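You operate a simulated robot arm through the tools that you are given. There is no shell and no other tool. Be economical: measure what you need, move in short steps, check, and stop when the job is done.

Carry out the task below with a simulated two-armed robot. There is one attempt and no reset: what you move stays moved.

## Task
On the grey table, fold the blue cloth in half, so that its two short edges meet.

It is judged by the outcome, as a careful person would: the job done as asked, and still so three seconds after it is handed in. It fails if anything else is knocked over, pushed out of place, dropped, spilled or broken. Flat cloth is picked up by pressing the open fingertips on it (5 to 10 N) and closing them slowly along it; thin cloth reads only 2 to 8 mm in the jaws.

## Robot
Two 7-joint arms with two-finger grippers on one trunk, on a base that drives. Base frame: it is fixed to the floor where the robot stands at the start and does not move with it; the origin is under the middle of the robot, x ahead of it, y to its left, z up. Units: mm, degrees, N and s.
The left shoulder is at the start at [64, 159, 1029], the right one opposite. With the tool pointing down near the work surface each hand reaches from about 300 to 760 mm from the robot's upright axis, wherever it stands, measured 20 degrees to its own side. Places, roughly: grey table [700, 300, 800]. Payload 2.45 kg a hand.
The tool frame of a hand sits at the grasp point between the pads (the TCP): z along the fingers, y along the line on which they close. The tips reach 26 mm beyond it. The gripper opens to 96 mm. The gripper's body begins 69 mm behind the TCP.
Orientation is that of the tool frame in the base frame, as a unit quaternion [x, y, z, w]. With the fingers straight down and closing along the base's y, the tool's x points along the base's -x, its y along +y and its z along -z.

## Interface
- The arms move only by the tool move_arm. It takes "left_steps", "right_steps" or both (then of equal length, played together; a hand with none holds still); each is a list of rows, each a list of 7 numbers: the turn, a rotation vector about the tool's x, y, z in degrees, then the shift along the tool's x, y, z in m, then the gripper command, from -1 (fully open) to 1 (shut), values between in proportion. In form: [[ax, ay, az, x, y, z, claw], ...]. A call has 1 to 12 rows; each row is the pose to reach, as a shift and turn from the pose commanded when the call began, along the tool's axes at that moment. A row lasts 0.2 s, in which the tool goes at most 50 mm and 8.6 degrees; a call with a longer step from one row to the next is refused whole, and so is a gripper value outside its range. A pose out of reach is approached as far as the arm can. The call stops where the force on the tool passes 40 N (or 10 N more than at its start, if that is more) or the arm is blocked; 0.2 s more then pass. Each finger halts on what it meets, pressing with about 44 N; the grip force reading is that of the motor and also rises with nothing between the fingers. The clock runs only during rows and for 0.2 s after the last one: add rows that repeat a pose to give the fingers time. The reply holds the time, the measured pose of the TCP, the force on the tool along the base axes, the opening and the grip force, in the units named above and with some noise, with the torque about the TCP (base axes, N m) and any sound that the robot's microphone picked up.
- Cameras (640 x 400 px; columns grow to the right, rows downward): "scene" is now at [159, -24.6, 1477.4]; the picture's right is [-0.39, -0.92, -0.00], its down [-0.86, 0.36, -0.36] and it looks along [0.33, -0.14, -0.93] (base axes); focal length 296 px, centre (320, 200). "left" rides on the left gripper at [82, -3, -98] in its tool frame; the picture's right is [0.04, 1.00, 0.00], its down [-0.73, 0.03, -0.68] and it looks along [-0.68, 0.03, 0.73] (tool axes); focal length 256 px, centre (320, 200). "right" rides on the right gripper at [82, 3, -98] in its tool frame; the picture's right is [-0.04, 1.00, 0.00], its down [-0.73, -0.03, -0.68] and it looks along [-0.68, -0.03, 0.73] (tool axes); focal length 256 px, centre (320, 200).
- capture(camera): a new picture of that camera. The clock stands still meanwhile.
- move_column(by): slides the trunk up (or, below 0, down) by that many mm; the arms and the scene camera ride with it, the base frame stays. It gives what a move gives, with no picture.
- steer(legs): drives the robot by 1 to 6 legs, each [ahead, left, turn to the left] in mm, mm and degrees, along the robot's own axes; the way and the turn of a leg run together, so that a leg with both is an arc; at most 1500 mm and 180 degrees a leg. The arms and the cameras ride along, it lands a little off, and it stops where it bumps. It gives what a move gives.
- turn_head(pan, tilt): turns the head with the scene camera to pan (to the left, within 120 degrees either way) and tilt (down, from -29 to 69), counted from straight ahead of the robot. It gives what a move gives.
- pixel_to_xyz(camera, pixels): there is no depth. For up to 12 entries [column, row, z] of the newest picture of that camera ("zoom" is the newest enlarged one), the place [x, y] in the base frame at which the ray of that pixel passes the height z, good to about 2 mm. The clock stands still meanwhile.
- inspect(camera, box): a new picture of the part [left, top, right, bottom] of that camera's present view, enlarged. The clock stands still meanwhile.
- close_job(): hands the job in; it is judged then, once.

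Work in short steps. Measure before you move; look again where a grasp or a placing could have gone wrong, and mend it. You have 80 turns and 62 pictures in all, those below and enlarged ones among them. Open the grippers and draw the arms clear of the work before you hand the job in, unless the task says otherwise.

The tools are called after "Request:" as a command line: name --argument value ..., lists and objects as JSON in quotes. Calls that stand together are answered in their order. move_arm: Moves the arms, as the interface text tells. Its arguments: {"type":"object","properties":{"left_steps":{"type":"array","items":{"type":"array","items":{"type":"number"}}},"right_steps":{"type":"array","items":{"type":"array","items":{"type":"number"}}}},"required":[]} The other tools are called the same way: move_column (by) slides the trunk up or down; steer (legs) drives the base; turn_head (pan, tilt) turns the head that bears the scene camera; capture (camera) takes a picture; pixel_to_xyz (camera, pixels) gives the place at which the rays of pixels pass given heights; inspect (camera, box) takes an enlarged picture of a part of a camera's view; close_job () hands the job in.

At the start:

```text
time: 0.0
left_position: [451.5, 31.7, 920.9]
left_orientation: [-0.001, 1.0, 0.001, 0.0]
left_wrist_force: [0.1, -0.3, -0.1]
left_moment: [-0.01, -0.01, -0.02]
left_gripper_width: 96.0
left_gripper_force: 0.1
right_position: [321.5, -383.1, 933.2]
right_orientation: [0.0, 1.0, 0.0, 0.0]
right_wrist_force: [-0.5, 0.0, 0.1]
right_moment: [0.0, 0.02, 0.01]
right_gripper_width: 96.0
right_gripper_force: 0.1
trunk travel left (down, up): [-200.0, 367.0]
robot x, y, heading: [-2.0, -0.9, -0.1]
head pan, tilt: [-22.8, 68.5]
```

scene: 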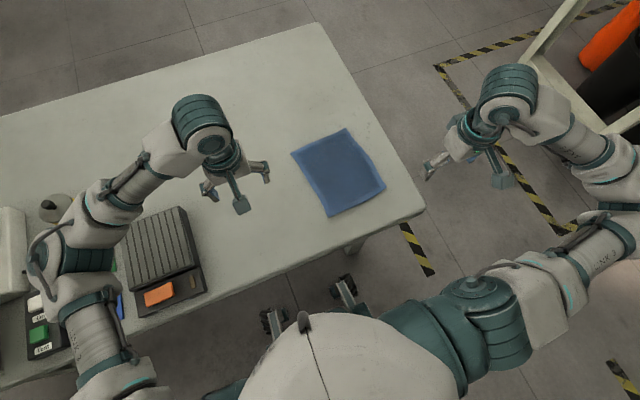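
right: 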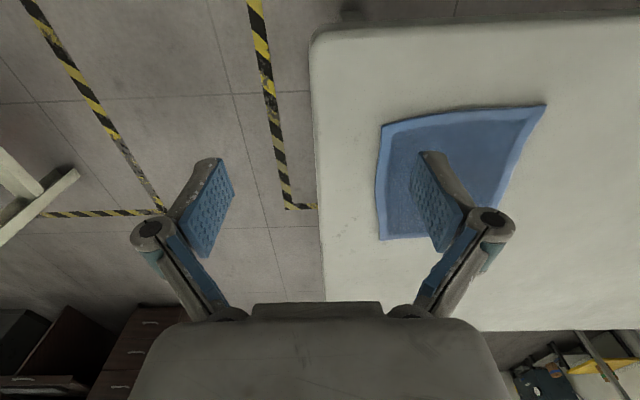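
left: 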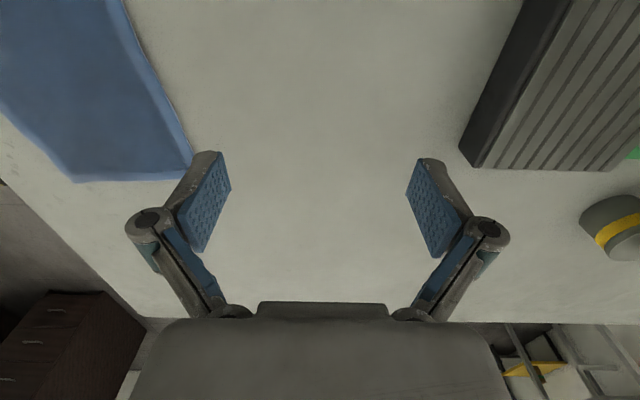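

The cloth appears in the scene view with corners near (291,153), (346,128), (386,186), (330,216). I enlarge it to measure its corners.

Request:
inspect --camera "scene" --box '[260, 110, 420, 230]'

Request:
pixel_to_xyz --camera "scene" --pixels '[[291, 153, 800], [346, 128, 800], [386, 186, 800], [330, 216, 800], [425, 208, 800], [316, 24, 800], [190, 292, 800]]'

```text
3.33 times, centred on (340, 170) of scene
```

zoom: 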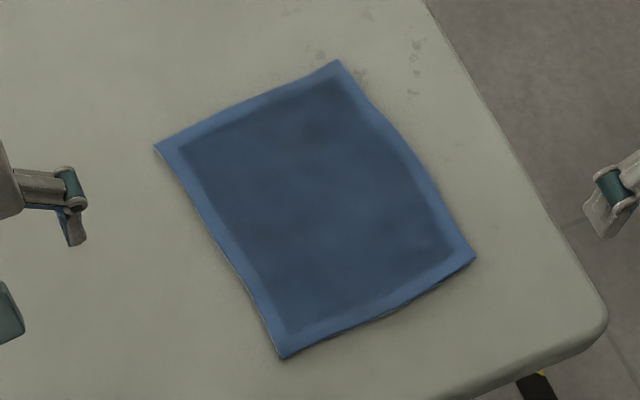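

```text
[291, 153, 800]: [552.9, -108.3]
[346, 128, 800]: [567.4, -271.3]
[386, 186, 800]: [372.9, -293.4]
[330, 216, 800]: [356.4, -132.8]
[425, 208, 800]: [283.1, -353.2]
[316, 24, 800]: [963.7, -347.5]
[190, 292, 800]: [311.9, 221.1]
```

The cloth's long side (~197 mm) runs along x, and its short edges lie at x≈560 and x≈365. I plan to grip the far edge with both hands and fold it toward the robot. First I check the room on the right before driving there.

Request:
pixel_to_xyz --camera "zoom" --pixels '[[154, 148, 800], [338, 60, 800], [476, 258, 800], [283, 358, 800], [240, 100, 800], [380, 312, 800]]'

Request:
turn_head --pan -65 --tilt 45

Request:
capture --camera "scene"

```text
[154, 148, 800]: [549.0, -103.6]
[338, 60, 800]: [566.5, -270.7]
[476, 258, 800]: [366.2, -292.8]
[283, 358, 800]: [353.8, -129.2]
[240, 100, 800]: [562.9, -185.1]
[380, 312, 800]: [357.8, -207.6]
```

```text
time: 1.1
left_position: [448.4, 31.5, 920.5]
left_orientation: [0.0, 1.0, 0.0, 0.001]
left_wrist_force: [-0.6, 0.0, -0.6]
left_moment: [0.0, 0.02, -0.01]
left_gripper_width: 95.8
left_gripper_force: 0.1
right_position: [319.1, -380.7, 934.9]
right_orientation: [0.0, 1.0, -0.001, 0.001]
right_wrist_force: [-0.2, 0.5, 0.7]
right_moment: [0.02, 0.01, -0.02]
right_gripper_width: 96.2
right_gripper_force: 0.1
trunk travel left (down, up): [-200.0, 367.0]
robot x, y, heading: [0.5, 1.4, 0.4]
head pan, tilt: [-65.0, 45.0]
```

```text
57 pictures are left
```

scene: 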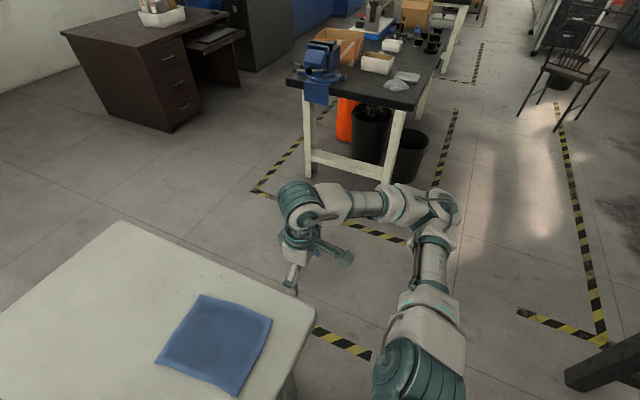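

There is ample space on the right: the black bench is well beyond the right arm. I drive 190 mm right and 70 mm back, to face the cloth, and look down again.

Request:
steer --legs '[[-70, 0, 0], [0, -195, 0]]'

Request:
turn_head --pan 0 --tilt 62

Request:
capture --camera "scene"

```text
time: 3.3
left_position: [378.6, -158.5, 921.6]
left_orientation: [0.0, 1.0, -0.001, 0.001]
left_wrist_force: [-0.4, 0.2, -0.3]
left_moment: [0.01, 0.02, 0.02]
left_gripper_width: 96.0
left_gripper_force: 0.1
right_position: [250.2, -569.8, 936.6]
right_orientation: [0.001, 1.0, -0.003, 0.001]
right_wrist_force: [0.3, 0.7, -0.6]
right_moment: [0.01, 0.02, -0.04]
right_gripper_width: 95.7
right_gripper_force: 0.1
trunk travel left (down, up): [-200.0, 367.0]
robot x, y, heading: [-68.4, -192.4, 0.1]
head pan, tilt: [-65.0, 45.0]
```

```text
time: 4.6
left_position: [375.5, -158.5, 923.3]
left_orientation: [0.0, 1.0, -0.002, 0.002]
left_wrist_force: [0.6, 0.4, -0.3]
left_moment: [0.0, 0.01, 0.02]
left_gripper_width: 96.1
left_gripper_force: 0.2
right_position: [248.5, -568.9, 937.8]
right_orientation: [-0.001, 1.0, -0.001, 0.002]
right_wrist_force: [-1.4, 0.0, -0.5]
right_moment: [0.0, 0.02, -0.01]
right_gripper_width: 96.2
right_gripper_force: 0.0
trunk travel left (down, up): [-200.0, 367.0]
robot x, y, heading: [-71.6, -193.8, 0.0]
head pan, tilt: [0.0, 62.0]
```

```text
56 pictures are left
```

scene: 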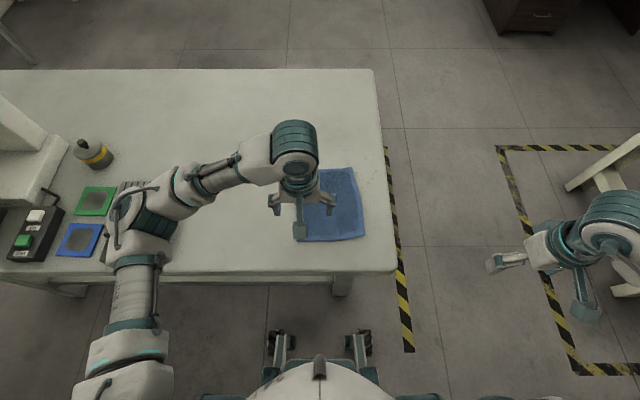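

Both hands are free at z≈920–937. I turn them 90° (cameras outward, so the fingers close along x) while moving them above the two far corners.

Request:
move_arm --left_steps '[[0, 0, 8, -0.014, 0.004, 0, -1], [0, 0, 16, -0.028, 0.008, 0, -1], [0, 0, 24, -0.042, 0.012, 0, -1], [0, 0, 32, -0.056, 0.016, 0, -1], [0, 0, 40, -0.07, 0.02, 0, -1], [0, 0, 48, -0.084, 0.024, 0, -1], [0, 0, 56, -0.098, 0.028, 0, -1], [0, 0, 64, -0.112, 0.032, 0, -1], [0, 0, 72, -0.126, 0.036, 0, -1], [0, 0, 80, -0.14, 0.04, 0, -1], [0, 0, 85, -0.154, 0.044, 0, -1], [0, 0, 90, -0.165, 0.044, 0, -1]]' --right_steps '[[0, 0, -8, -0.024, 0.022, 0, -1], [0, 0, -16, -0.048, 0.044, 0, -1], [0, 0, -24, -0.072, 0.066, 0, -1], [0, 0, -32, -0.096, 0.088, 0, -1], [0, 0, -40, -0.12, 0.11, 0, -1], [0, 0, -48, -0.144, 0.132, 0, -1], [0, 0, -56, -0.168, 0.154, 0, -1], [0, 0, -64, -0.192, 0.176, 0, -1], [0, 0, -72, -0.216, 0.198, 0, -1], [0, 0, -80, -0.24, 0.22, 0, -1], [0, 0, -85, -0.266, 0.242, 0, -1], [0, 0, -90, -0.291, 0.264, 0, -1]]'

Request:
capture --camera "scene"

Request:
capture --camera "left"

Request:
capture --camera "right"

```text
time: 7.2
left_position: [538.7, -115.0, 926.9]
left_orientation: [0.708, 0.706, 0.003, 0.005]
left_wrist_force: [-1.4, 0.4, 0.2]
left_moment: [-0.05, -0.02, 0.0]
left_gripper_width: 96.2
left_gripper_force: 0.1
right_position: [332.7, -291.3, 930.8]
right_orientation: [-0.655, 0.756, -0.022, -0.005]
right_wrist_force: [-0.7, 0.6, -0.1]
right_moment: [0.01, -0.06, -0.02]
right_gripper_width: 96.0
right_gripper_force: 0.1
right hand out of reach, approached as far as the arm can: row 7, 8, 9, 10, 11, 12
trunk travel left (down, up): [-200.0, 367.0]
robot x, y, heading: [-69.0, -188.4, 0.1]
head pan, tilt: [0.0, 62.0]
```

```text
55 pictures are left
```

scene: 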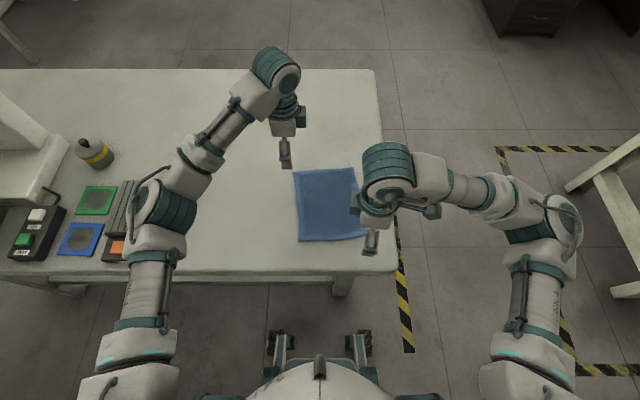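

```text
54 pictures are left
```

left: 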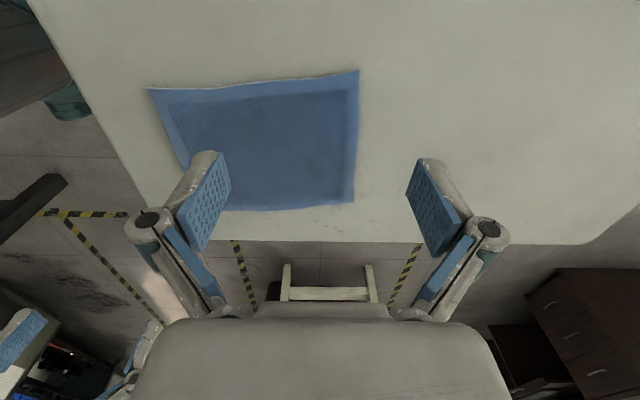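

```text
53 pictures are left
```

right: 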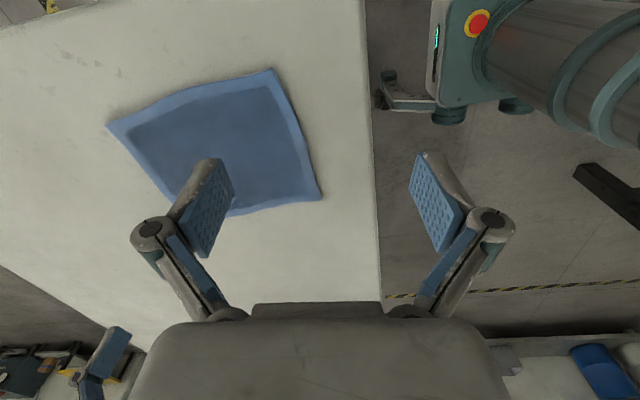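

The left hand reached its pose; the right stopped at (333,-291). I try moving the right alone along +x (tool −y) to see if it gets further.

Request:
move_arm --right_steps '[[0, 0, 0, 0, -0.03, 0, -1], [0, 0, 0, 0, -0.06, 0, -1], [0, 0, 0, 0, -0.09, 0, -1], [0, 0, 0, 0, -0.12, 0, -1], [0, 0, 0, 0, -0.15, 0, -1], [0, 0, 0, 0, -0.18, 0, -1], [0, 0, 0, 0, -0.2, 0, -1]]'

```text
time: 8.8
left_position: [541.5, -117.5, 923.3]
left_orientation: [0.707, 0.707, 0.002, 0.003]
left_wrist_force: [0.4, 0.4, -0.5]
left_moment: [-0.02, 0.0, 0.02]
left_gripper_width: 96.1
left_gripper_force: 0.0
right_position: [336.3, -295.2, 930.2]
right_orientation: [-0.654, 0.756, -0.019, -0.006]
right_wrist_force: [-0.1, -0.5, 0.3]
right_moment: [0.03, -0.02, -0.01]
right_gripper_width: 95.9
right_gripper_force: 0.1
right hand out of reach, approached as far as the arm can: row 1, 2, 3, 4, 5, 6, 7
trunk travel left (down, up): [-200.0, 367.0]
robot x, y, heading: [-69.0, -191.9, -0.2]
head pan, tilt: [0.0, 62.0]
```

Still blocked, likely a wrist joint limit. I turn the right hand back by 48° and see whether it can then move forward.

Request:
move_arm --right_steps '[[0, 0, 8, 0, 0, 0, -1], [0, 0, 16, 0, 0, 0, -1], [0, 0, 24, 0, 0, 0, -1], [0, 0, 32, 0, -0.02, 0, -1], [0, 0, 40, 0, -0.05, 0, -1], [0, 0, 48, 0, -0.08, 0, -1], [0, 0, 48, 0, -0.11, 0, -1], [0, 0, 48, 0, -0.14, 0, -1], [0, 0, 48, 0, -0.17, 0, -1], [0, 0, 48, 0, -0.2, 0, -1]]'

```text
time: 11.0
left_position: [542.1, -117.8, 923.0]
left_orientation: [0.707, 0.707, 0.002, 0.002]
left_wrist_force: [0.4, -0.2, -0.3]
left_moment: [0.01, -0.03, 0.0]
left_gripper_width: 96.0
left_gripper_force: 0.1
right_position: [519.9, -323.3, 924.9]
right_orientation: [-0.289, 0.957, -0.02, 0.003]
right_wrist_force: [-0.5, 0.9, 0.0]
right_moment: [0.02, -0.02, 0.01]
right_gripper_width: 95.9
right_gripper_force: 0.1
trunk travel left (down, up): [-200.0, 367.0]
robot x, y, heading: [-67.6, -194.7, -0.1]
head pan, tilt: [0.0, 62.0]
```

The right hand now is at (520,-323), yaw about 34°. I turn it back toward 90° here.

Request:
move_arm --right_steps '[[0, 0, -8, 0, 0, 0, -1], [0, 0, -16, 0, 0, 0, -1], [0, 0, -24, 0, 0, 0, -1], [0, 0, -32, 0, 0, 0, -1], [0, 0, -40, 0, 0, 0, -1], [0, 0, -48, 0, 0, 0, -1], [0, 0, -56, 0, 0, 0, -1]]'

```text
time: 12.6
left_position: [543.0, -119.8, 920.8]
left_orientation: [0.708, 0.706, 0.002, 0.001]
left_wrist_force: [0.7, 0.7, 0.0]
left_moment: [0.02, 0.04, -0.02]
left_gripper_width: 96.2
left_gripper_force: 0.0
right_position: [390.7, -293.2, 902.7]
right_orientation: [-0.557, 0.83, -0.008, 0.027]
right_wrist_force: [0.0, 0.1, -0.2]
right_moment: [0.03, 0.05, 0.01]
right_gripper_width: 96.1
right_gripper_force: 0.0
right hand out of reach, approached as far as the arm can: row 2, 3, 4, 5, 6, 7
trunk travel left (down, up): [-200.0, 367.0]
robot x, y, heading: [-72.4, -195.4, -0.2]
head pan, tilt: [0.0, 62.0]
```

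The right wrist's limit lies on that side. I'll turn the right hand the other way (closing along x still, camera toward +y), away from the left hand first.

Request:
move_arm --right_steps '[[0, 0, 8, 0.006, -0.012, -0.002, -1], [0, 0, 16, 0.012, -0.024, -0.004, -1], [0, 0, 24, 0.018, -0.036, -0.006, -1], [0, 0, 32, 0.024, -0.048, -0.008, -1], [0, 0, 40, 0.03, -0.06, -0.01, -1], [0, 0, 48, 0.036, -0.072, -0.012, -1], [0, 0, 56, 0.042, -0.084, -0.014, -1], [0, 0, 64, 0.048, -0.096, -0.016, -1], [0, 0, 72, 0.054, -0.108, -0.018, -1], [0, 0, 80, 0.059, -0.121, -0.02, -1]]'

Request:
move_arm --right_steps '[[0, 0, 8, 0, 0, 0, -1], [0, 0, 16, 0, 0, 0, -1], [0, 0, 24, 0, 0, 0, -1], [0, 0, 32, 0, 0, 0, -1], [0, 0, 40, 0, 0, 0, -1], [0, 0, 48, 0, 0, 0, -1], [0, 0, 56, 0, 0, 0, -1], [0, 0, 64, 0, 0, 0, -1], [0, 0, 72, 0, 0, 0, -1], [0, 0, 78, 0, 0, 0, -1]]'

```text
time: 14.8
left_position: [540.7, -119.4, 923.3]
left_orientation: [0.707, 0.707, 0.001, 0.002]
left_wrist_force: [0.3, 0.3, -0.1]
left_moment: [-0.04, 0.02, 0.02]
left_gripper_width: 96.1
left_gripper_force: 0.2
right_position: [481.8, -394.4, 933.3]
right_orientation: [0.108, 0.994, 0.011, 0.028]
right_wrist_force: [0.2, -0.4, 0.1]
right_moment: [0.02, -0.02, 0.01]
right_gripper_width: 96.0
right_gripper_force: 0.1
trunk travel left (down, up): [-200.0, 367.0]
robot x, y, heading: [-72.4, -193.1, 0.0]
head pan, tilt: [0.0, 62.0]
```

```text
time: 17.0
left_position: [541.1, -118.0, 924.1]
left_orientation: [0.707, 0.707, 0.002, 0.002]
left_wrist_force: [-0.8, 0.2, 0.0]
left_moment: [0.01, -0.01, 0.0]
left_gripper_width: 96.0
left_gripper_force: 0.0
right_position: [481.6, -393.7, 934.1]
right_orientation: [0.709, 0.704, 0.027, 0.015]
right_wrist_force: [0.6, 0.0, -1.5]
right_moment: [0.03, 0.01, -0.01]
right_gripper_width: 96.0
right_gripper_force: 0.1
trunk travel left (down, up): [-200.0, 367.0]
robot x, y, heading: [-70.0, -193.3, 0.1]
head pan, tilt: [0.0, 62.0]
```

The right can take this yaw. But on reflection a pinch closing along y (ridge square to the edge, the arms' natural pose) lets the hands tilt freely while folding and doesn't double the edge back, so I turn both hands back.

Request:
move_arm --left_steps '[[0, 0, -8, 0, 0.001, 0, -1], [0, 0, -16, 0, 0.002, 0, -1], [0, 0, -24, 0, 0.003, 0, -1], [0, 0, -32, 0, 0.004, 0, -1], [0, 0, -40, 0, 0.005, 0, -1], [0, 0, -48, 0, 0.006, 0, -1], [0, 0, -56, 0, 0.007, 0, -0.5], [0, 0, -64, 0, 0.008, 0, -0.4], [0, 0, -72, 0, 0.009, 0, -0.4], [0, 0, -80, 0, 0.009, 0, -0.4], [0, 0, -86, 0, 0.009, 0, -0.4], [0, 0, -90, 0, 0.009, 0, -0.4]]' --right_steps '[[3.4, -1, 0, 0, 0.007, 0, -1], [3.4, -1, -8, 0, 0.014, 0, -1], [3.3, -1, -16, 0, 0.021, 0, -1], [3.3, -1, -24, 0, 0.028, 0, -1], [3.2, -1, -32, 0, 0.035, 0, -1], [3.2, -1, -40, 0, 0.042, 0, -1], [3.1, -1, -48, 0, 0.049, 0, -0.5], [3, -1, -56, 0.01, 0.056, 0, -0.4], [3, -1, -64, 0.02, 0.063, 0, -0.4], [3, -1, -72, 0.04, 0.07, 0, -0.4], [3, -1, -80, 0.06, 0.075, 0, -0.4], [3, -1, -88, 0.08, 0.08, 0, -0.4]]'

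Request:
capture --camera "scene"

Request:
capture --camera "right"

Request:
capture --camera "left"

```text
time: 19.6
left_position: [550.1, -116.8, 924.7]
left_orientation: [-0.001, 1.0, -0.001, 0.002]
left_wrist_force: [0.6, 0.1, -0.3]
left_moment: [0.01, -0.01, 0.04]
left_gripper_width: 67.1
left_gripper_force: 0.1
right_position: [561.5, -313.0, 940.4]
right_orientation: [0.018, 1.0, -0.014, 0.017]
right_wrist_force: [-0.4, -0.6, 0.1]
right_moment: [-0.02, 0.03, 0.01]
right_gripper_width: 67.2
right_gripper_force: 0.1
trunk travel left (down, up): [-200.0, 367.0]
robot x, y, heading: [-69.7, -193.0, -0.1]
head pan, tilt: [0.0, 62.0]
```

```text
52 pictures are left
```

scene: 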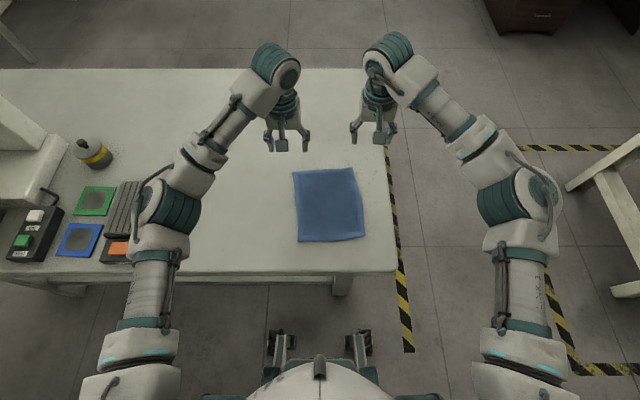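

```text
51 pictures are left
```

right: 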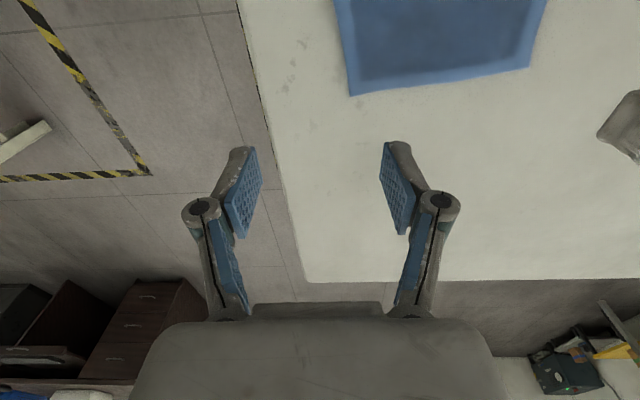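

```text
50 pictures are left
```

left: 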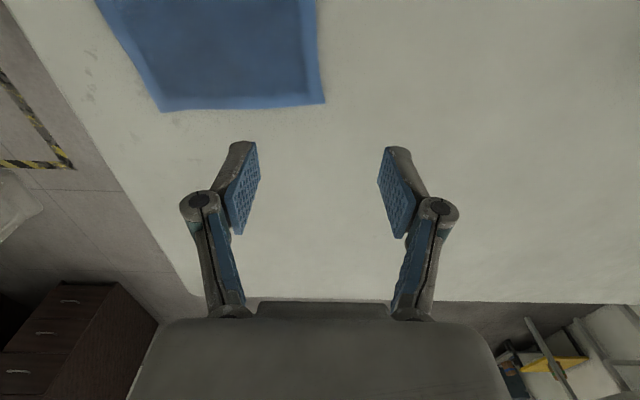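

I measure the far edge with both hand cameras: left sees corners (162,111),(325,103); right sees (350,95),(531,69).

Request:
pixel_to_xyz --camera "left" --pixels '[[162, 111, 800], [325, 103, 800], [245, 106, 800], [317, 10, 800]]'

Request:
pixel_to_xyz --camera "right" --pixels '[[350, 95, 800], [531, 69, 800], [440, 84, 800], [342, 40, 800]]'

Request:
pixel_to_xyz --camera "scene" --pixels '[[293, 172, 800], [351, 167, 800], [363, 236, 800], [299, 242, 800]]'

```text
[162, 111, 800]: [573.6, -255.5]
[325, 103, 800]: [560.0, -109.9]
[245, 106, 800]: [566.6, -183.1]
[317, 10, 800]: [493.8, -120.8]
```

```text
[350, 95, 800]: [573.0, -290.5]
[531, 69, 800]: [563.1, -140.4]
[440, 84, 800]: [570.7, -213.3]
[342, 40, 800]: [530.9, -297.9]
```

```text
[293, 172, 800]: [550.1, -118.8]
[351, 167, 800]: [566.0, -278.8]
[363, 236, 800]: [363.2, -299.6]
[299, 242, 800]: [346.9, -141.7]
```

The widths disagree across cameras in a way that suggests the table surface is lower (~762). I re-evaluate at that height.

Request:
pixel_to_xyz --camera "left" --pixels '[[162, 111, 762], [325, 103, 762], [162, 111, 750], [325, 103, 750], [317, 10, 762]]'

Request:
pixel_to_xyz --camera "right" --pixels '[[350, 95, 762], [531, 69, 762], [350, 95, 750], [531, 69, 750]]'

Request:
pixel_to_xyz --camera "scene" --pixels '[[293, 172, 762], [351, 167, 762], [363, 236, 762], [299, 242, 762], [293, 172, 750], [351, 167, 750]]'

```text
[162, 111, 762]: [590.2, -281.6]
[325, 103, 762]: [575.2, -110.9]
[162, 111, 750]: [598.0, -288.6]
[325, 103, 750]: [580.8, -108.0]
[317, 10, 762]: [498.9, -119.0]
```

```text
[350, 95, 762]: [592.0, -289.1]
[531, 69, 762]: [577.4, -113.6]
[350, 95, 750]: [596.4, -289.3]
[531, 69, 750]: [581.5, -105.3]
```

```text
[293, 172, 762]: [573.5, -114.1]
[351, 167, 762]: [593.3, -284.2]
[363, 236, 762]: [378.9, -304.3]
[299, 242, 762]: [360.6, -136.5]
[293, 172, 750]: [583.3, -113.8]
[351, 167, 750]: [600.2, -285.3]
```

Heights agree at 762 mm: far corners (574,-112) and (592,-285), near corners (361,-137) and (379,-304). I narrow the jaws to 24 mm and lower both hands to about z 825 over the far corners.

Request:
move_arm --left_steps '[[0, 0, 0, -0.005, -0.005, 0, 0.5], [0, 0, 0, -0.01, -0.01, 0, 0.5], [0, 0, 0, -0.019, -0.02, 0.03, 0.5], [0, 0, 0, -0.019, -0.02, 0.06, 0.5], [0, 0, 0, -0.019, -0.02, 0.08, 0.5], [0, 0, 0, -0.019, -0.02, 0.1, 0.5]]' --right_steps '[[-1.6, 1.9, -2, -0.01, 0.01, 0, 0.5], [-1.6, 1.9, -2, -0.02, 0.03, 0, 0.5], [-1.6, 1.9, -2, -0.02, 0.053, 0.03, 0.5], [-1.6, 1.9, -2, -0.02, 0.053, 0.06, 0.5], [-1.6, 1.9, -2, -0.02, 0.053, 0.09, 0.5], [-1.6, 1.9, -2, -0.02, 0.053, 0.115, 0.5]]'

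Request:
capture --camera "left"

Request:
capture --camera "right"

Request:
capture --camera "scene"

```text
time: 21.0
left_position: [571.3, -138.1, 825.0]
left_orientation: [0.0, 1.0, -0.001, 0.003]
left_wrist_force: [-0.4, 0.3, -0.4]
left_moment: [-0.04, -0.01, 0.01]
left_gripper_width: 24.0
left_gripper_force: 0.0
right_position: [588.8, -266.2, 822.5]
right_orientation: [0.002, 1.0, 0.001, 0.001]
right_wrist_force: [-0.1, -0.5, 0.0]
right_moment: [0.0, -0.04, 0.01]
right_gripper_width: 24.0
right_gripper_force: 0.1
trunk travel left (down, up): [-200.0, 367.0]
robot x, y, heading: [-71.2, -190.5, -0.1]
head pan, tilt: [0.0, 62.0]
```

```text
49 pictures are left
```

left: 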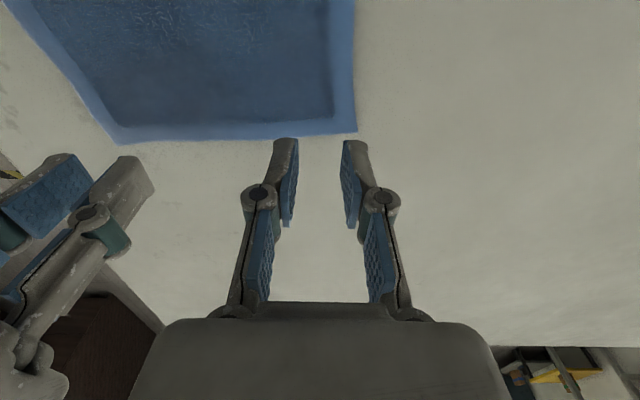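

```text
48 pictures are left
```

right: 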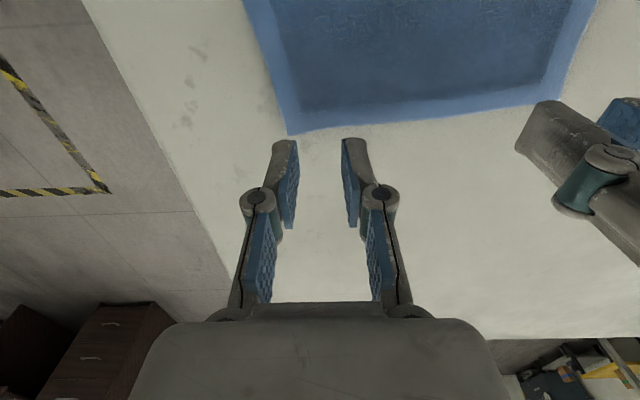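

```text
47 pictures are left
```

scene: 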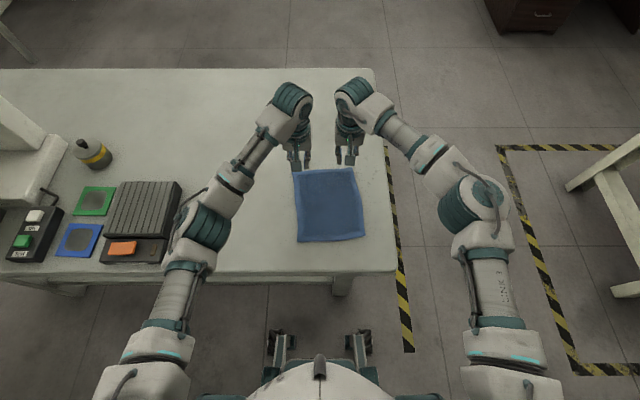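

Left view shows corner at (357,132), right view (288,135). I measure where they are relative to the fingers.

Request:
pixel_to_xyz --camera "left" --pixels '[[357, 132, 762], [320, 136, 762], [118, 142, 762], [357, 132, 770], [118, 142, 770]]'

Request:
pixel_to_xyz --camera "right" --pixels '[[288, 135, 762], [320, 130, 762], [558, 103, 762], [288, 135, 770], [558, 103, 770]]'

```text
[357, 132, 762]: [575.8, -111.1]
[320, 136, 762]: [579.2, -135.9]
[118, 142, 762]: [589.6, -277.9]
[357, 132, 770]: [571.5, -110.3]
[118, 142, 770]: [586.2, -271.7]
```

```text
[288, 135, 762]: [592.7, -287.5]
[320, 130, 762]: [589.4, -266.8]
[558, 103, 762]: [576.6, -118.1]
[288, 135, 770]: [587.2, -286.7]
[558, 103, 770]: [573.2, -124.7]
```

Edge lies at x≈578 by the left hand and x≈590 by the right. I shift the right hand 6 mm back and descend both to just above contact.

Request:
move_arm --left_steps '[[0, 0, 0, 0.001, 0, 0.015, 0.5], [0, 0, 0, 0.001, 0, 0.028, 0.5], [0, 0, 0, 0.001, 0, 0.034, 0.5]]' --right_steps '[[0, 0, 0, 0.006, 0.003, 0.012, 0.5], [0, 0, 0, 0.006, 0.003, 0.025, 0.5], [0, 0, 0, 0.006, 0.003, 0.031, 0.5]]'

```text
time: 21.8
left_position: [567.7, -136.9, 789.1]
left_orientation: [-0.001, 1.0, -0.001, 0.003]
left_wrist_force: [0.6, -1.1, -0.2]
left_moment: [0.0, 0.0, 0.04]
left_gripper_width: 24.0
left_gripper_force: 0.1
right_position: [582.5, -263.9, 793.3]
right_orientation: [0.003, 1.0, 0.001, 0.001]
right_wrist_force: [-1.2, -0.7, -0.2]
right_moment: [0.04, 0.0, -0.01]
right_gripper_width: 23.9
right_gripper_force: 0.1
trunk travel left (down, up): [-200.0, 367.0]
robot x, y, heading: [-68.1, -192.9, -0.0]
head pan, tilt: [0.0, 62.0]
```

No contact yet. I go on down in small steps.

Request:
move_arm --left_steps '[[0, 0, 0, 0, 0, 0.002, 0.5], [0, 0, 0, 0, 0, 0.003, 0.5]]' --right_steps '[[0, 0, 0, 0, 0, 0.003, 0.5], [0, 0, 0, 0, 0, 0.005, 0.5]]'

Request:
inspect --camera "left" --box '[200, 80, 440, 230]'

```text
time: 22.4
left_position: [571.3, -137.5, 785.3]
left_orientation: [0.001, 1.0, -0.001, 0.003]
left_wrist_force: [0.2, 0.4, 0.1]
left_moment: [0.02, 0.01, -0.01]
left_gripper_width: 23.8
left_gripper_force: 0.1
right_position: [583.0, -263.4, 789.8]
right_orientation: [0.002, 1.0, 0.001, 0.0]
right_wrist_force: [-0.9, -0.4, 0.3]
right_moment: [-0.05, 0.02, 0.01]
right_gripper_width: 23.8
right_gripper_force: 0.0
trunk travel left (down, up): [-200.0, 367.0]
robot x, y, heading: [-68.2, -191.3, -0.1]
head pan, tilt: [0.0, 62.0]
```

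```text
2.67 times, centred on (320, 155) of left
```

zoom: 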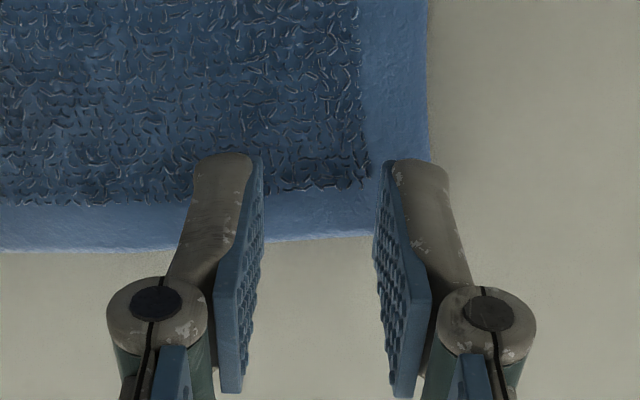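

The left fingers straddle a bit of hem near the corner with the edge under them. I press on downward, 3 mm left and 5 mm right.

Request:
move_arm --left_steps '[[0, 0, 0, 0, 0, 0.0015, 0.5], [0, 0, 0, 0, 0, 0.003, 0.5]]' --right_steps '[[0, 0, 0, 0, 0, 0.003, 0.5], [0, 0, 0, 0, 0, 0.0055, 0.5]]'

```text
time: 23.0
left_position: [569.4, -136.4, 784.1]
left_orientation: [0.0, 1.0, 0.0, 0.003]
left_wrist_force: [0.4, -0.2, 0.1]
left_moment: [-0.02, 0.0, -0.01]
left_gripper_width: 24.2
left_gripper_force: 0.0
right_position: [583.4, -263.9, 784.0]
right_orientation: [0.003, 1.0, -0.001, 0.001]
right_wrist_force: [0.3, -0.1, -1.0]
right_moment: [-0.02, -0.01, -0.03]
right_gripper_width: 23.8
right_gripper_force: 0.0
trunk travel left (down, up): [-200.0, 367.0]
robot x, y, heading: [-70.9, -193.2, -0.1]
head pan, tilt: [0.0, 62.0]
```

Still no contact at tip height ≈758. Continue 4 mm.

Request:
move_arm --left_steps '[[0, 0, 0, 0, 0, 0.002, 0.5], [0, 0, 0, 0, 0, 0.004, 0.5]]' --right_steps '[[0, 0, 0, 0, 0, 0.002, 0.5], [0, 0, 0, 0, 0, 0.004, 0.5]]'

```text
time: 23.6
left_position: [569.6, -137.3, 781.9]
left_orientation: [0.0, 1.0, 0.0, 0.004]
left_wrist_force: [0.2, 0.0, 0.5]
left_moment: [0.01, -0.02, 0.01]
left_gripper_width: 23.8
left_gripper_force: 0.1
right_position: [581.9, -262.0, 778.6]
right_orientation: [0.002, 1.0, 0.001, 0.002]
right_wrist_force: [-0.2, 0.3, 4.2]
right_moment: [-0.01, 0.0, 0.01]
right_gripper_width: 24.2
right_gripper_force: 0.1
trunk travel left (down, up): [-200.0, 367.0]
robot x, y, heading: [-69.4, -193.5, -0.2]
head pan, tilt: [0.0, 62.0]
```

The right touches (4.2 N) at TCP 779. I lower the left 2 mm and the right 0.5 mm.

Request:
move_arm --left_steps '[[0, 0, 0, 0, 0, 0.001, 0.5], [0, 0, 0, 0, 0, 0.002, 0.5]]' --right_steps '[[0, 0, 0, 0, 0, 0.0003, 0.5], [0, 0, 0, 0, 0, 0.0005, 0.5]]'

```text
time: 24.2
left_position: [570.2, -137.2, 780.2]
left_orientation: [0.0, 1.0, 0.0, 0.004]
left_wrist_force: [0.1, 0.2, 2.4]
left_moment: [-0.04, -0.05, 0.0]
left_gripper_width: 24.2
left_gripper_force: 0.1
right_position: [583.1, -261.2, 777.9]
right_orientation: [0.002, 1.0, 0.002, 0.002]
right_wrist_force: [0.4, -0.6, 9.4]
right_moment: [-0.07, 0.02, 0.03]
right_gripper_width: 23.9
right_gripper_force: 0.1
trunk travel left (down, up): [-200.0, 367.0]
robot x, y, heading: [-67.0, -194.9, 0.1]
head pan, tilt: [0.0, 62.0]
```

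Right 9.4 N, left 2.4 N. I add 0.6 mm on the left and close both slowly along the cloth.

Request:
move_arm --left_steps '[[0, 0, 0, 0, 0, 0.0007, 0.5], [0, 0, 0, 0, 0, 0.0007, 0.55], [0, 0, 0, 0, 0, 0.0007, 0.6], [0, 0, 0, 0, 0, 0.0007, 0.65], [0, 0, 0, 0, 0, 0.0007, 0.7], [0, 0, 0, 0, 0, 0.0007, 0.75], [0, 0, 0, 0, 0, 0.0007, 0.8], [0, 0, 0, 0, 0, 0.0007, 0.85], [0, 0, 0, 0, 0, 0.0007, 0.9], [0, 0, 0, 0, 0, 0.0007, 0.95], [0, 0, 0, 0, 0, 0.0007, 1], [0, 0, 0, 0, 0, 0.0007, 1]]' --right_steps '[[0, 0, 0, 0, 0, 0, 0.5], [0, 0, 0, 0, 0, 0, 0.55], [0, 0, 0, 0, 0, 0, 0.6], [0, 0, 0, 0, 0, 0, 0.65], [0, 0, 0, 0, 0, 0, 0.7], [0, 0, 0, 0, 0, 0, 0.75], [0, 0, 0, 0, 0, 0, 0.8], [0, 0, 0, 0, 0, 0, 0.85], [0, 0, 0, 0, 0, 0, 0.9], [0, 0, 0, 0, 0, 0, 0.95], [0, 0, 0, 0, 0, 0, 1], [0, 0, 0, 0, 0, 0, 1]]'

Request:
inspect --camera "left" --box '[160, 40, 480, 240]'

Request:
inspect --camera "right" --box '[160, 40, 480, 240]'

```text
time: 26.8
left_position: [569.3, -137.2, 778.9]
left_orientation: [0.0, 1.0, 0.0, 0.003]
left_wrist_force: [-0.9, 0.0, 1.2]
left_moment: [-0.02, 0.02, 0.0]
left_gripper_width: 0.0
left_gripper_force: 28.5
right_position: [582.4, -262.7, 778.3]
right_orientation: [0.002, 1.0, -0.001, 0.001]
right_wrist_force: [-0.6, 0.1, 9.2]
right_moment: [-0.03, 0.01, -0.04]
right_gripper_width: 3.5
right_gripper_force: 32.0
trunk travel left (down, up): [-200.0, 367.0]
robot x, y, heading: [-68.7, -196.0, 0.2]
head pan, tilt: [0.0, 62.0]
```

```text
2.00 times, centred on (320, 140) of left
```

zoom: 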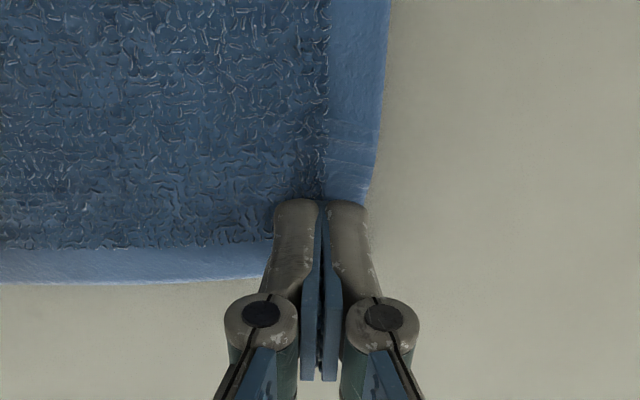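

```text
2.00 times, centred on (320, 140) of right
```

zoom: 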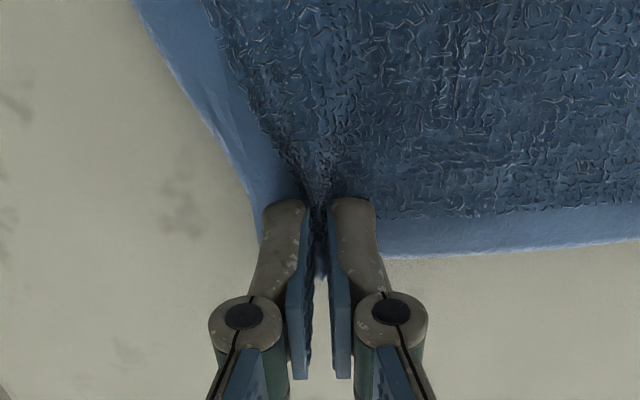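

The right hand holds cloth (3.5 mm); the left slipped (0.0). I lift the left 3 mm, reopen it and press down harder, the right holding still.

Request:
move_arm --left_steps '[[0, 0, 0, 0, 0, -0.004, 1], [0, 0, 0, 0, -0.002, -0.004, 0.45], [0, 0, 0, 0, -0.002, -0.004, 0.45], [0, 0, 0, 0, -0.002, -0.001, 0.45], [0, 0, 0, 0, -0.002, 0.0005, 0.45], [0, 0, 0, 0, -0.002, 0.0008, 0.45]]'

Request:
inspect --camera "left" --box '[160, 40, 480, 240]'

```text
time: 28.2
left_position: [568.6, -140.5, 777.6]
left_orientation: [0.0, 1.0, 0.0, 0.004]
left_wrist_force: [1.5, -0.8, 9.7]
left_moment: [-0.1, -0.02, 0.01]
left_gripper_width: 26.2
left_gripper_force: 0.2
right_position: [581.2, -261.5, 778.1]
right_orientation: [0.003, 1.0, 0.0, 0.002]
right_wrist_force: [0.3, 0.9, 5.4]
right_moment: [0.01, 0.02, -0.02]
right_gripper_width: 3.8
right_gripper_force: 32.2
trunk travel left (down, up): [-200.0, 367.0]
robot x, y, heading: [-70.6, -194.1, 0.0]
head pan, tilt: [0.0, 62.0]
```

```text
2.00 times, centred on (320, 140) of left
```

zoom: 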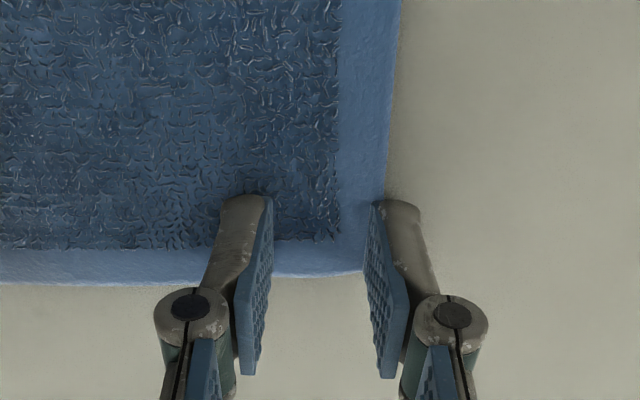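

9.7 N now, but the corner has moved in, so the outer finger is half off. I lift, shift 6 mm inward with a 21 mm opening, press, and close.

Request:
move_arm --left_steps '[[0, 0, 0, 0, 0, -0.004, 0.45], [0, 0, 0, 0, -0.006, -0.004, 0.56], [0, 0, 0, 0, -0.006, -0.004, 0.56], [0, 0, 0, 0, -0.006, -0.001, 0.56], [0, 0, 0, 0, -0.006, 0, 0.56], [0, 0, 0, 0, -0.006, 0.0001, 0.56]]'

```text
time: 29.6
left_position: [570.2, -146.3, 779.0]
left_orientation: [0.001, 1.0, -0.001, 0.004]
left_wrist_force: [0.7, -0.8, 10.2]
left_moment: [-0.09, -0.03, 0.01]
left_gripper_width: 20.8
left_gripper_force: 0.0
right_position: [581.3, -262.7, 779.5]
right_orientation: [0.002, 1.0, -0.001, 0.002]
right_wrist_force: [-0.1, 0.8, 5.7]
right_moment: [0.04, 0.03, -0.01]
right_gripper_width: 3.3
right_gripper_force: 33.8
trunk travel left (down, up): [-200.0, 367.0]
robot x, y, heading: [-68.9, -195.8, 0.1]
head pan, tilt: [0.0, 62.0]
```

Press is 10 N; I close the left slowly.

Request:
move_arm --left_steps '[[0, 0, 0, 0, 0, 0, 0.6], [0, 0, 0, 0, 0, 0, 0.64], [0, 0, 0, 0, 0, 0, 0.68], [0, 0, 0, 0, 0, 0, 0.72], [0, 0, 0, 0, 0, 0, 0.76], [0, 0, 0, 0, 0, 0, 0.8], [0, 0, 0, 0, 0, 0, 0.84], [0, 0, 0, 0, 0, 0, 0.88], [0, 0, 0, 0, 0, 0, 0.92], [0, 0, 0, 0, 0, 0, 0.96], [0, 0, 0, 0, 0, 0, 1], [0, 0, 0, 0, 0, 0, 1]]'

Request:
inspect --camera "left" --box '[160, 40, 480, 240]'

```text
time: 32.2
left_position: [569.0, -145.8, 778.2]
left_orientation: [0.0, 1.0, 0.001, 0.003]
left_wrist_force: [-0.4, -2.3, 9.4]
left_moment: [-0.1, 0.01, 0.01]
left_gripper_width: 3.5
left_gripper_force: 32.7
right_position: [581.4, -261.9, 778.7]
right_orientation: [0.002, 1.0, 0.0, 0.002]
right_wrist_force: [-0.3, 1.5, 7.5]
right_moment: [0.05, 0.03, -0.03]
right_gripper_width: 3.5
right_gripper_force: 32.7
trunk travel left (down, up): [-200.0, 367.0]
robot x, y, heading: [-73.1, -194.7, -0.0]
head pan, tilt: [0.0, 62.0]
```

```text
2.00 times, centred on (320, 140) of left
```

zoom: 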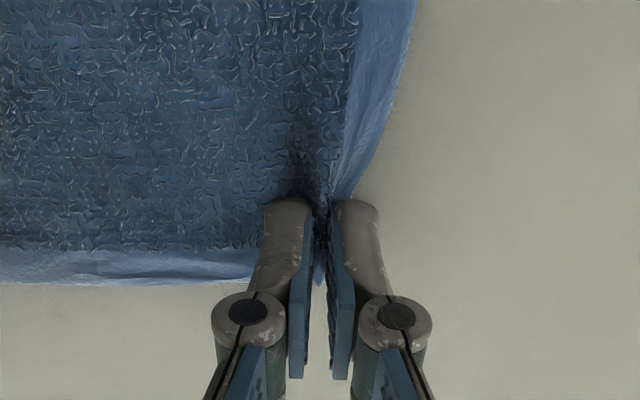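

Both hands hold the hem (3.5 mm each). I lift and carry the edge toward the robot along an arc, tilting the hands 25°, for the first half of the fold.

Request:
move_arm --left_steps '[[0, -2.1, 0, 0.0018, -0.0001, -0.0117, 1], [0, -4.2, 0, 0.0054, -0.0003, -0.0232, 1], [0, -6.25, 0, 0.0105, -0.0008, -0.0343, 1], [0, -8.3, 0, 0.0174, -0.0013, -0.0447, 1], [0, -10.4, 0, 0.0257, -0.0021, -0.0544, 1], [0, -12.5, 0, 0.0353, -0.0029, -0.063, 1], [0, -14.6, 0, 0.0463, -0.0039, -0.0706, 1], [0, -16.7, 0, 0.0583, -0.005, -0.0768, 1], [0, -18.75, 0, 0.0711, -0.0062, -0.0818, 1], [0, -20.8, 0, 0.0844, -0.0074, -0.0852, 1], [0, -22.9, 0, 0.0983, -0.0087, -0.0872, 1], [0, -25, 0, 0.1125, -0.01, -0.0876, 1]]' --right_steps '[[0, -2.1, 0, 0.0018, -0.0001, -0.0117, 1], [0, -4.2, 0, 0.0054, -0.0003, -0.0232, 1], [0, -6.25, 0, 0.0105, -0.0008, -0.0343, 1], [0, -8.3, 0, 0.0174, -0.0013, -0.0447, 1], [0, -10.4, 0, 0.0257, -0.0021, -0.0544, 1], [0, -12.5, 0, 0.0353, -0.0029, -0.063, 1], [0, -14.6, 0, 0.0463, -0.0039, -0.0706, 1], [0, -16.7, 0, 0.0583, -0.005, -0.0768, 1], [0, -18.75, 0, 0.0711, -0.0062, -0.0818, 1], [0, -20.8, 0, 0.0844, -0.0074, -0.0852, 1], [0, -22.9, 0, 0.0983, -0.0087, -0.0872, 1], [0, -25, 0, 0.1125, -0.01, -0.0876, 1]]'

Request:
capture --camera "scene"

Request:
capture --camera "left"

Request:
capture --camera "right"

```text
time: 34.8
left_position: [455.2, -155.3, 865.3]
left_orientation: [0.001, 0.976, 0.0, 0.219]
left_wrist_force: [-0.2, -1.8, 0.9]
left_moment: [-0.06, -0.03, -0.03]
left_gripper_width: 4.2
left_gripper_force: 34.7
right_position: [468.8, -272.5, 867.1]
right_orientation: [0.002, 0.976, 0.0, 0.218]
right_wrist_force: [-0.6, 0.9, 0.6]
right_moment: [0.1, 0.0, 0.01]
right_gripper_width: 3.8
right_gripper_force: 31.4
trunk travel left (down, up): [-200.0, 367.0]
robot x, y, heading: [-73.5, -191.0, -0.1]
head pan, tilt: [0.0, 62.0]
```

```text
41 pictures are left
```

scene: 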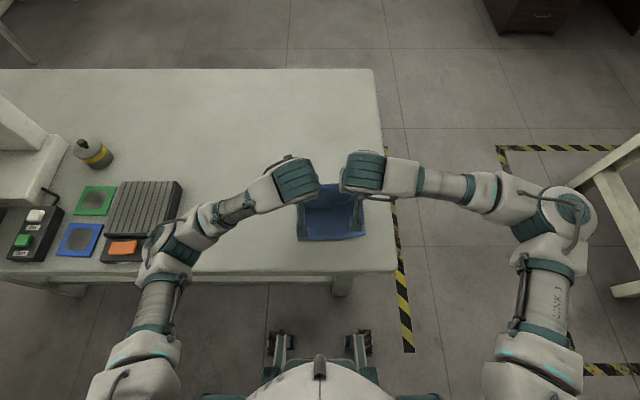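

```text
40 pictures are left
```

left: 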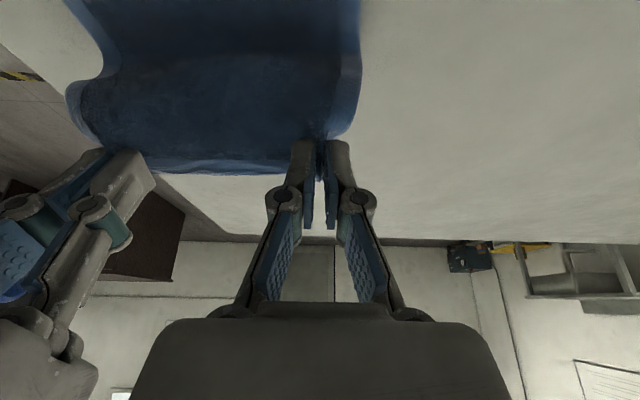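

```text
39 pictures are left
```

right: 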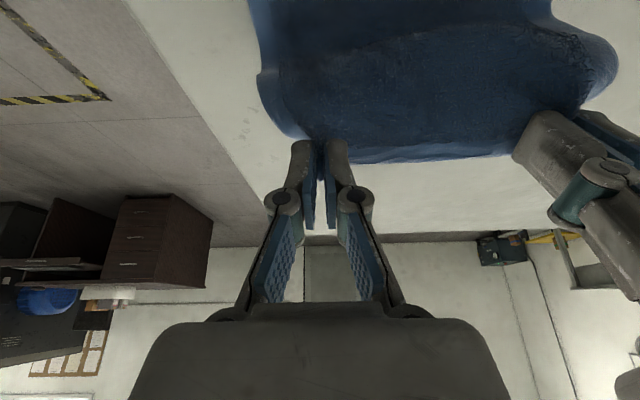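

Both corners are lifted, and the sheet hangs between the hands with the near part undisturbed. I measure the near edge now.

Request:
inspect --camera "scene" --box '[270, 170, 398, 250]'

```text
5.00 times, centred on (334, 210) of scene
```

zoom: 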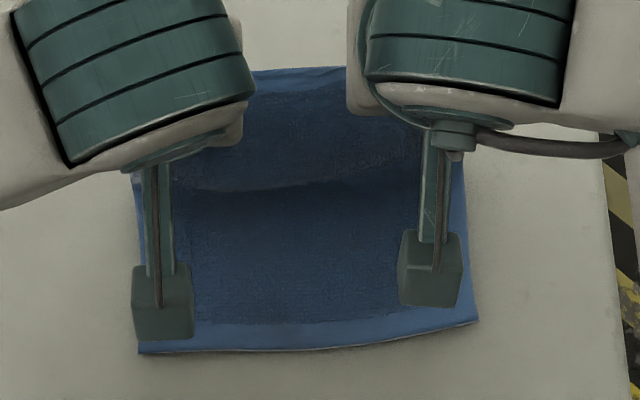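

Request:
pixel_to_xyz --camera "zoom" --pixels '[[139, 354, 756], [479, 321, 758], [310, 347, 757], [133, 180, 756], [464, 165, 756]]'

```text
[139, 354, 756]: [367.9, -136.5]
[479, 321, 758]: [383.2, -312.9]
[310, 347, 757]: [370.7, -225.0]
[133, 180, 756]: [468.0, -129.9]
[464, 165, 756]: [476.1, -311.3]
```

The near edge runs (368,-136)–(383,-313). I continue the arc toward it, tilting further, seven rows first to check reach.

Request:
move_arm --left_steps '[[0, -3, 0, 0.0147, -0.001, -0.0052, 1], [0, -6, 0, 0.0297, -0.002, -0.0085, 1], [0, -9, 0, 0.0449, -0.003, -0.01, 1], [0, -12, 0, 0.0597, -0.004, -0.0095, 1], [0, -15, 0, 0.074, -0.005, -0.0072, 1], [0, -18, 0, 0.0873, -0.006, -0.003, 1], [0, -21, 0, 0.0994, -0.007, 0.0031, 1]]' --right_steps '[[0, -3, 0, 0.0147, -0.001, -0.0052, 1], [0, -6, 0, 0.0297, -0.002, -0.0085, 1], [0, -9, 0, 0.0449, -0.003, -0.01, 1], [0, -12, 0, 0.0597, -0.004, -0.0095, 1], [0, -15, 0, 0.074, -0.005, -0.0072, 1], [0, -18, 0, 0.0873, -0.006, -0.003, 1], [0, -21, 0, 0.0994, -0.007, 0.0031, 1]]'

Request:
capture --camera "scene"

Request:
capture --camera "left"

```text
time: 36.4
left_position: [367.3, -164.9, 819.6]
left_orientation: [0.0, 0.919, 0.0, 0.394]
left_wrist_force: [0.5, -0.8, -0.1]
left_moment: [-0.04, 0.04, -0.03]
left_gripper_width: 3.8
left_gripper_force: 33.1
right_position: [379.3, -278.5, 821.4]
right_orientation: [0.003, 0.92, 0.0, 0.392]
right_wrist_force: [-0.1, 2.3, 0.0]
right_moment: [0.05, 0.04, 0.05]
right_gripper_width: 4.3
right_gripper_force: 32.9
trunk travel left (down, up): [-200.0, 367.0]
robot x, y, heading: [-66.0, -191.8, 0.2]
head pan, tilt: [0.0, 62.0]
```

```text
37 pictures are left
```

scene: 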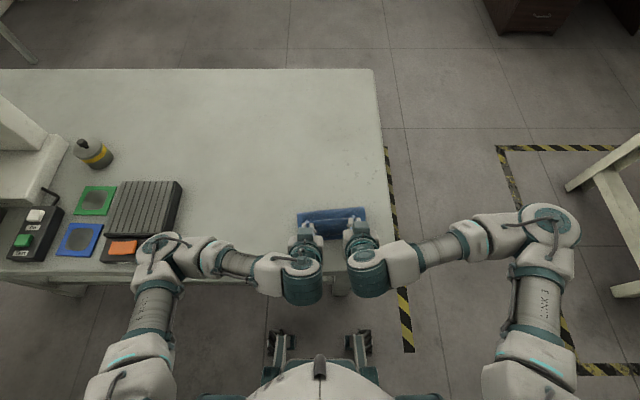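

```text
36 pictures are left
```

left: 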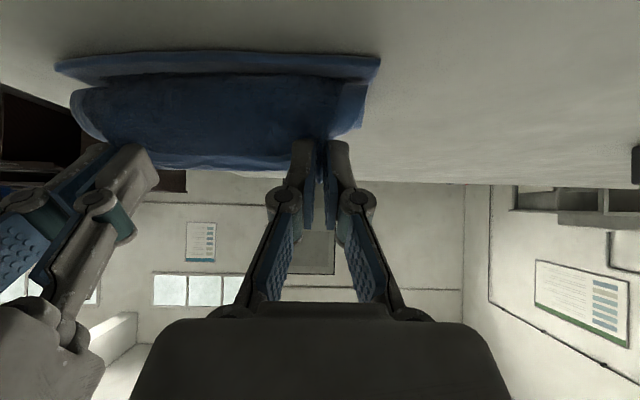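

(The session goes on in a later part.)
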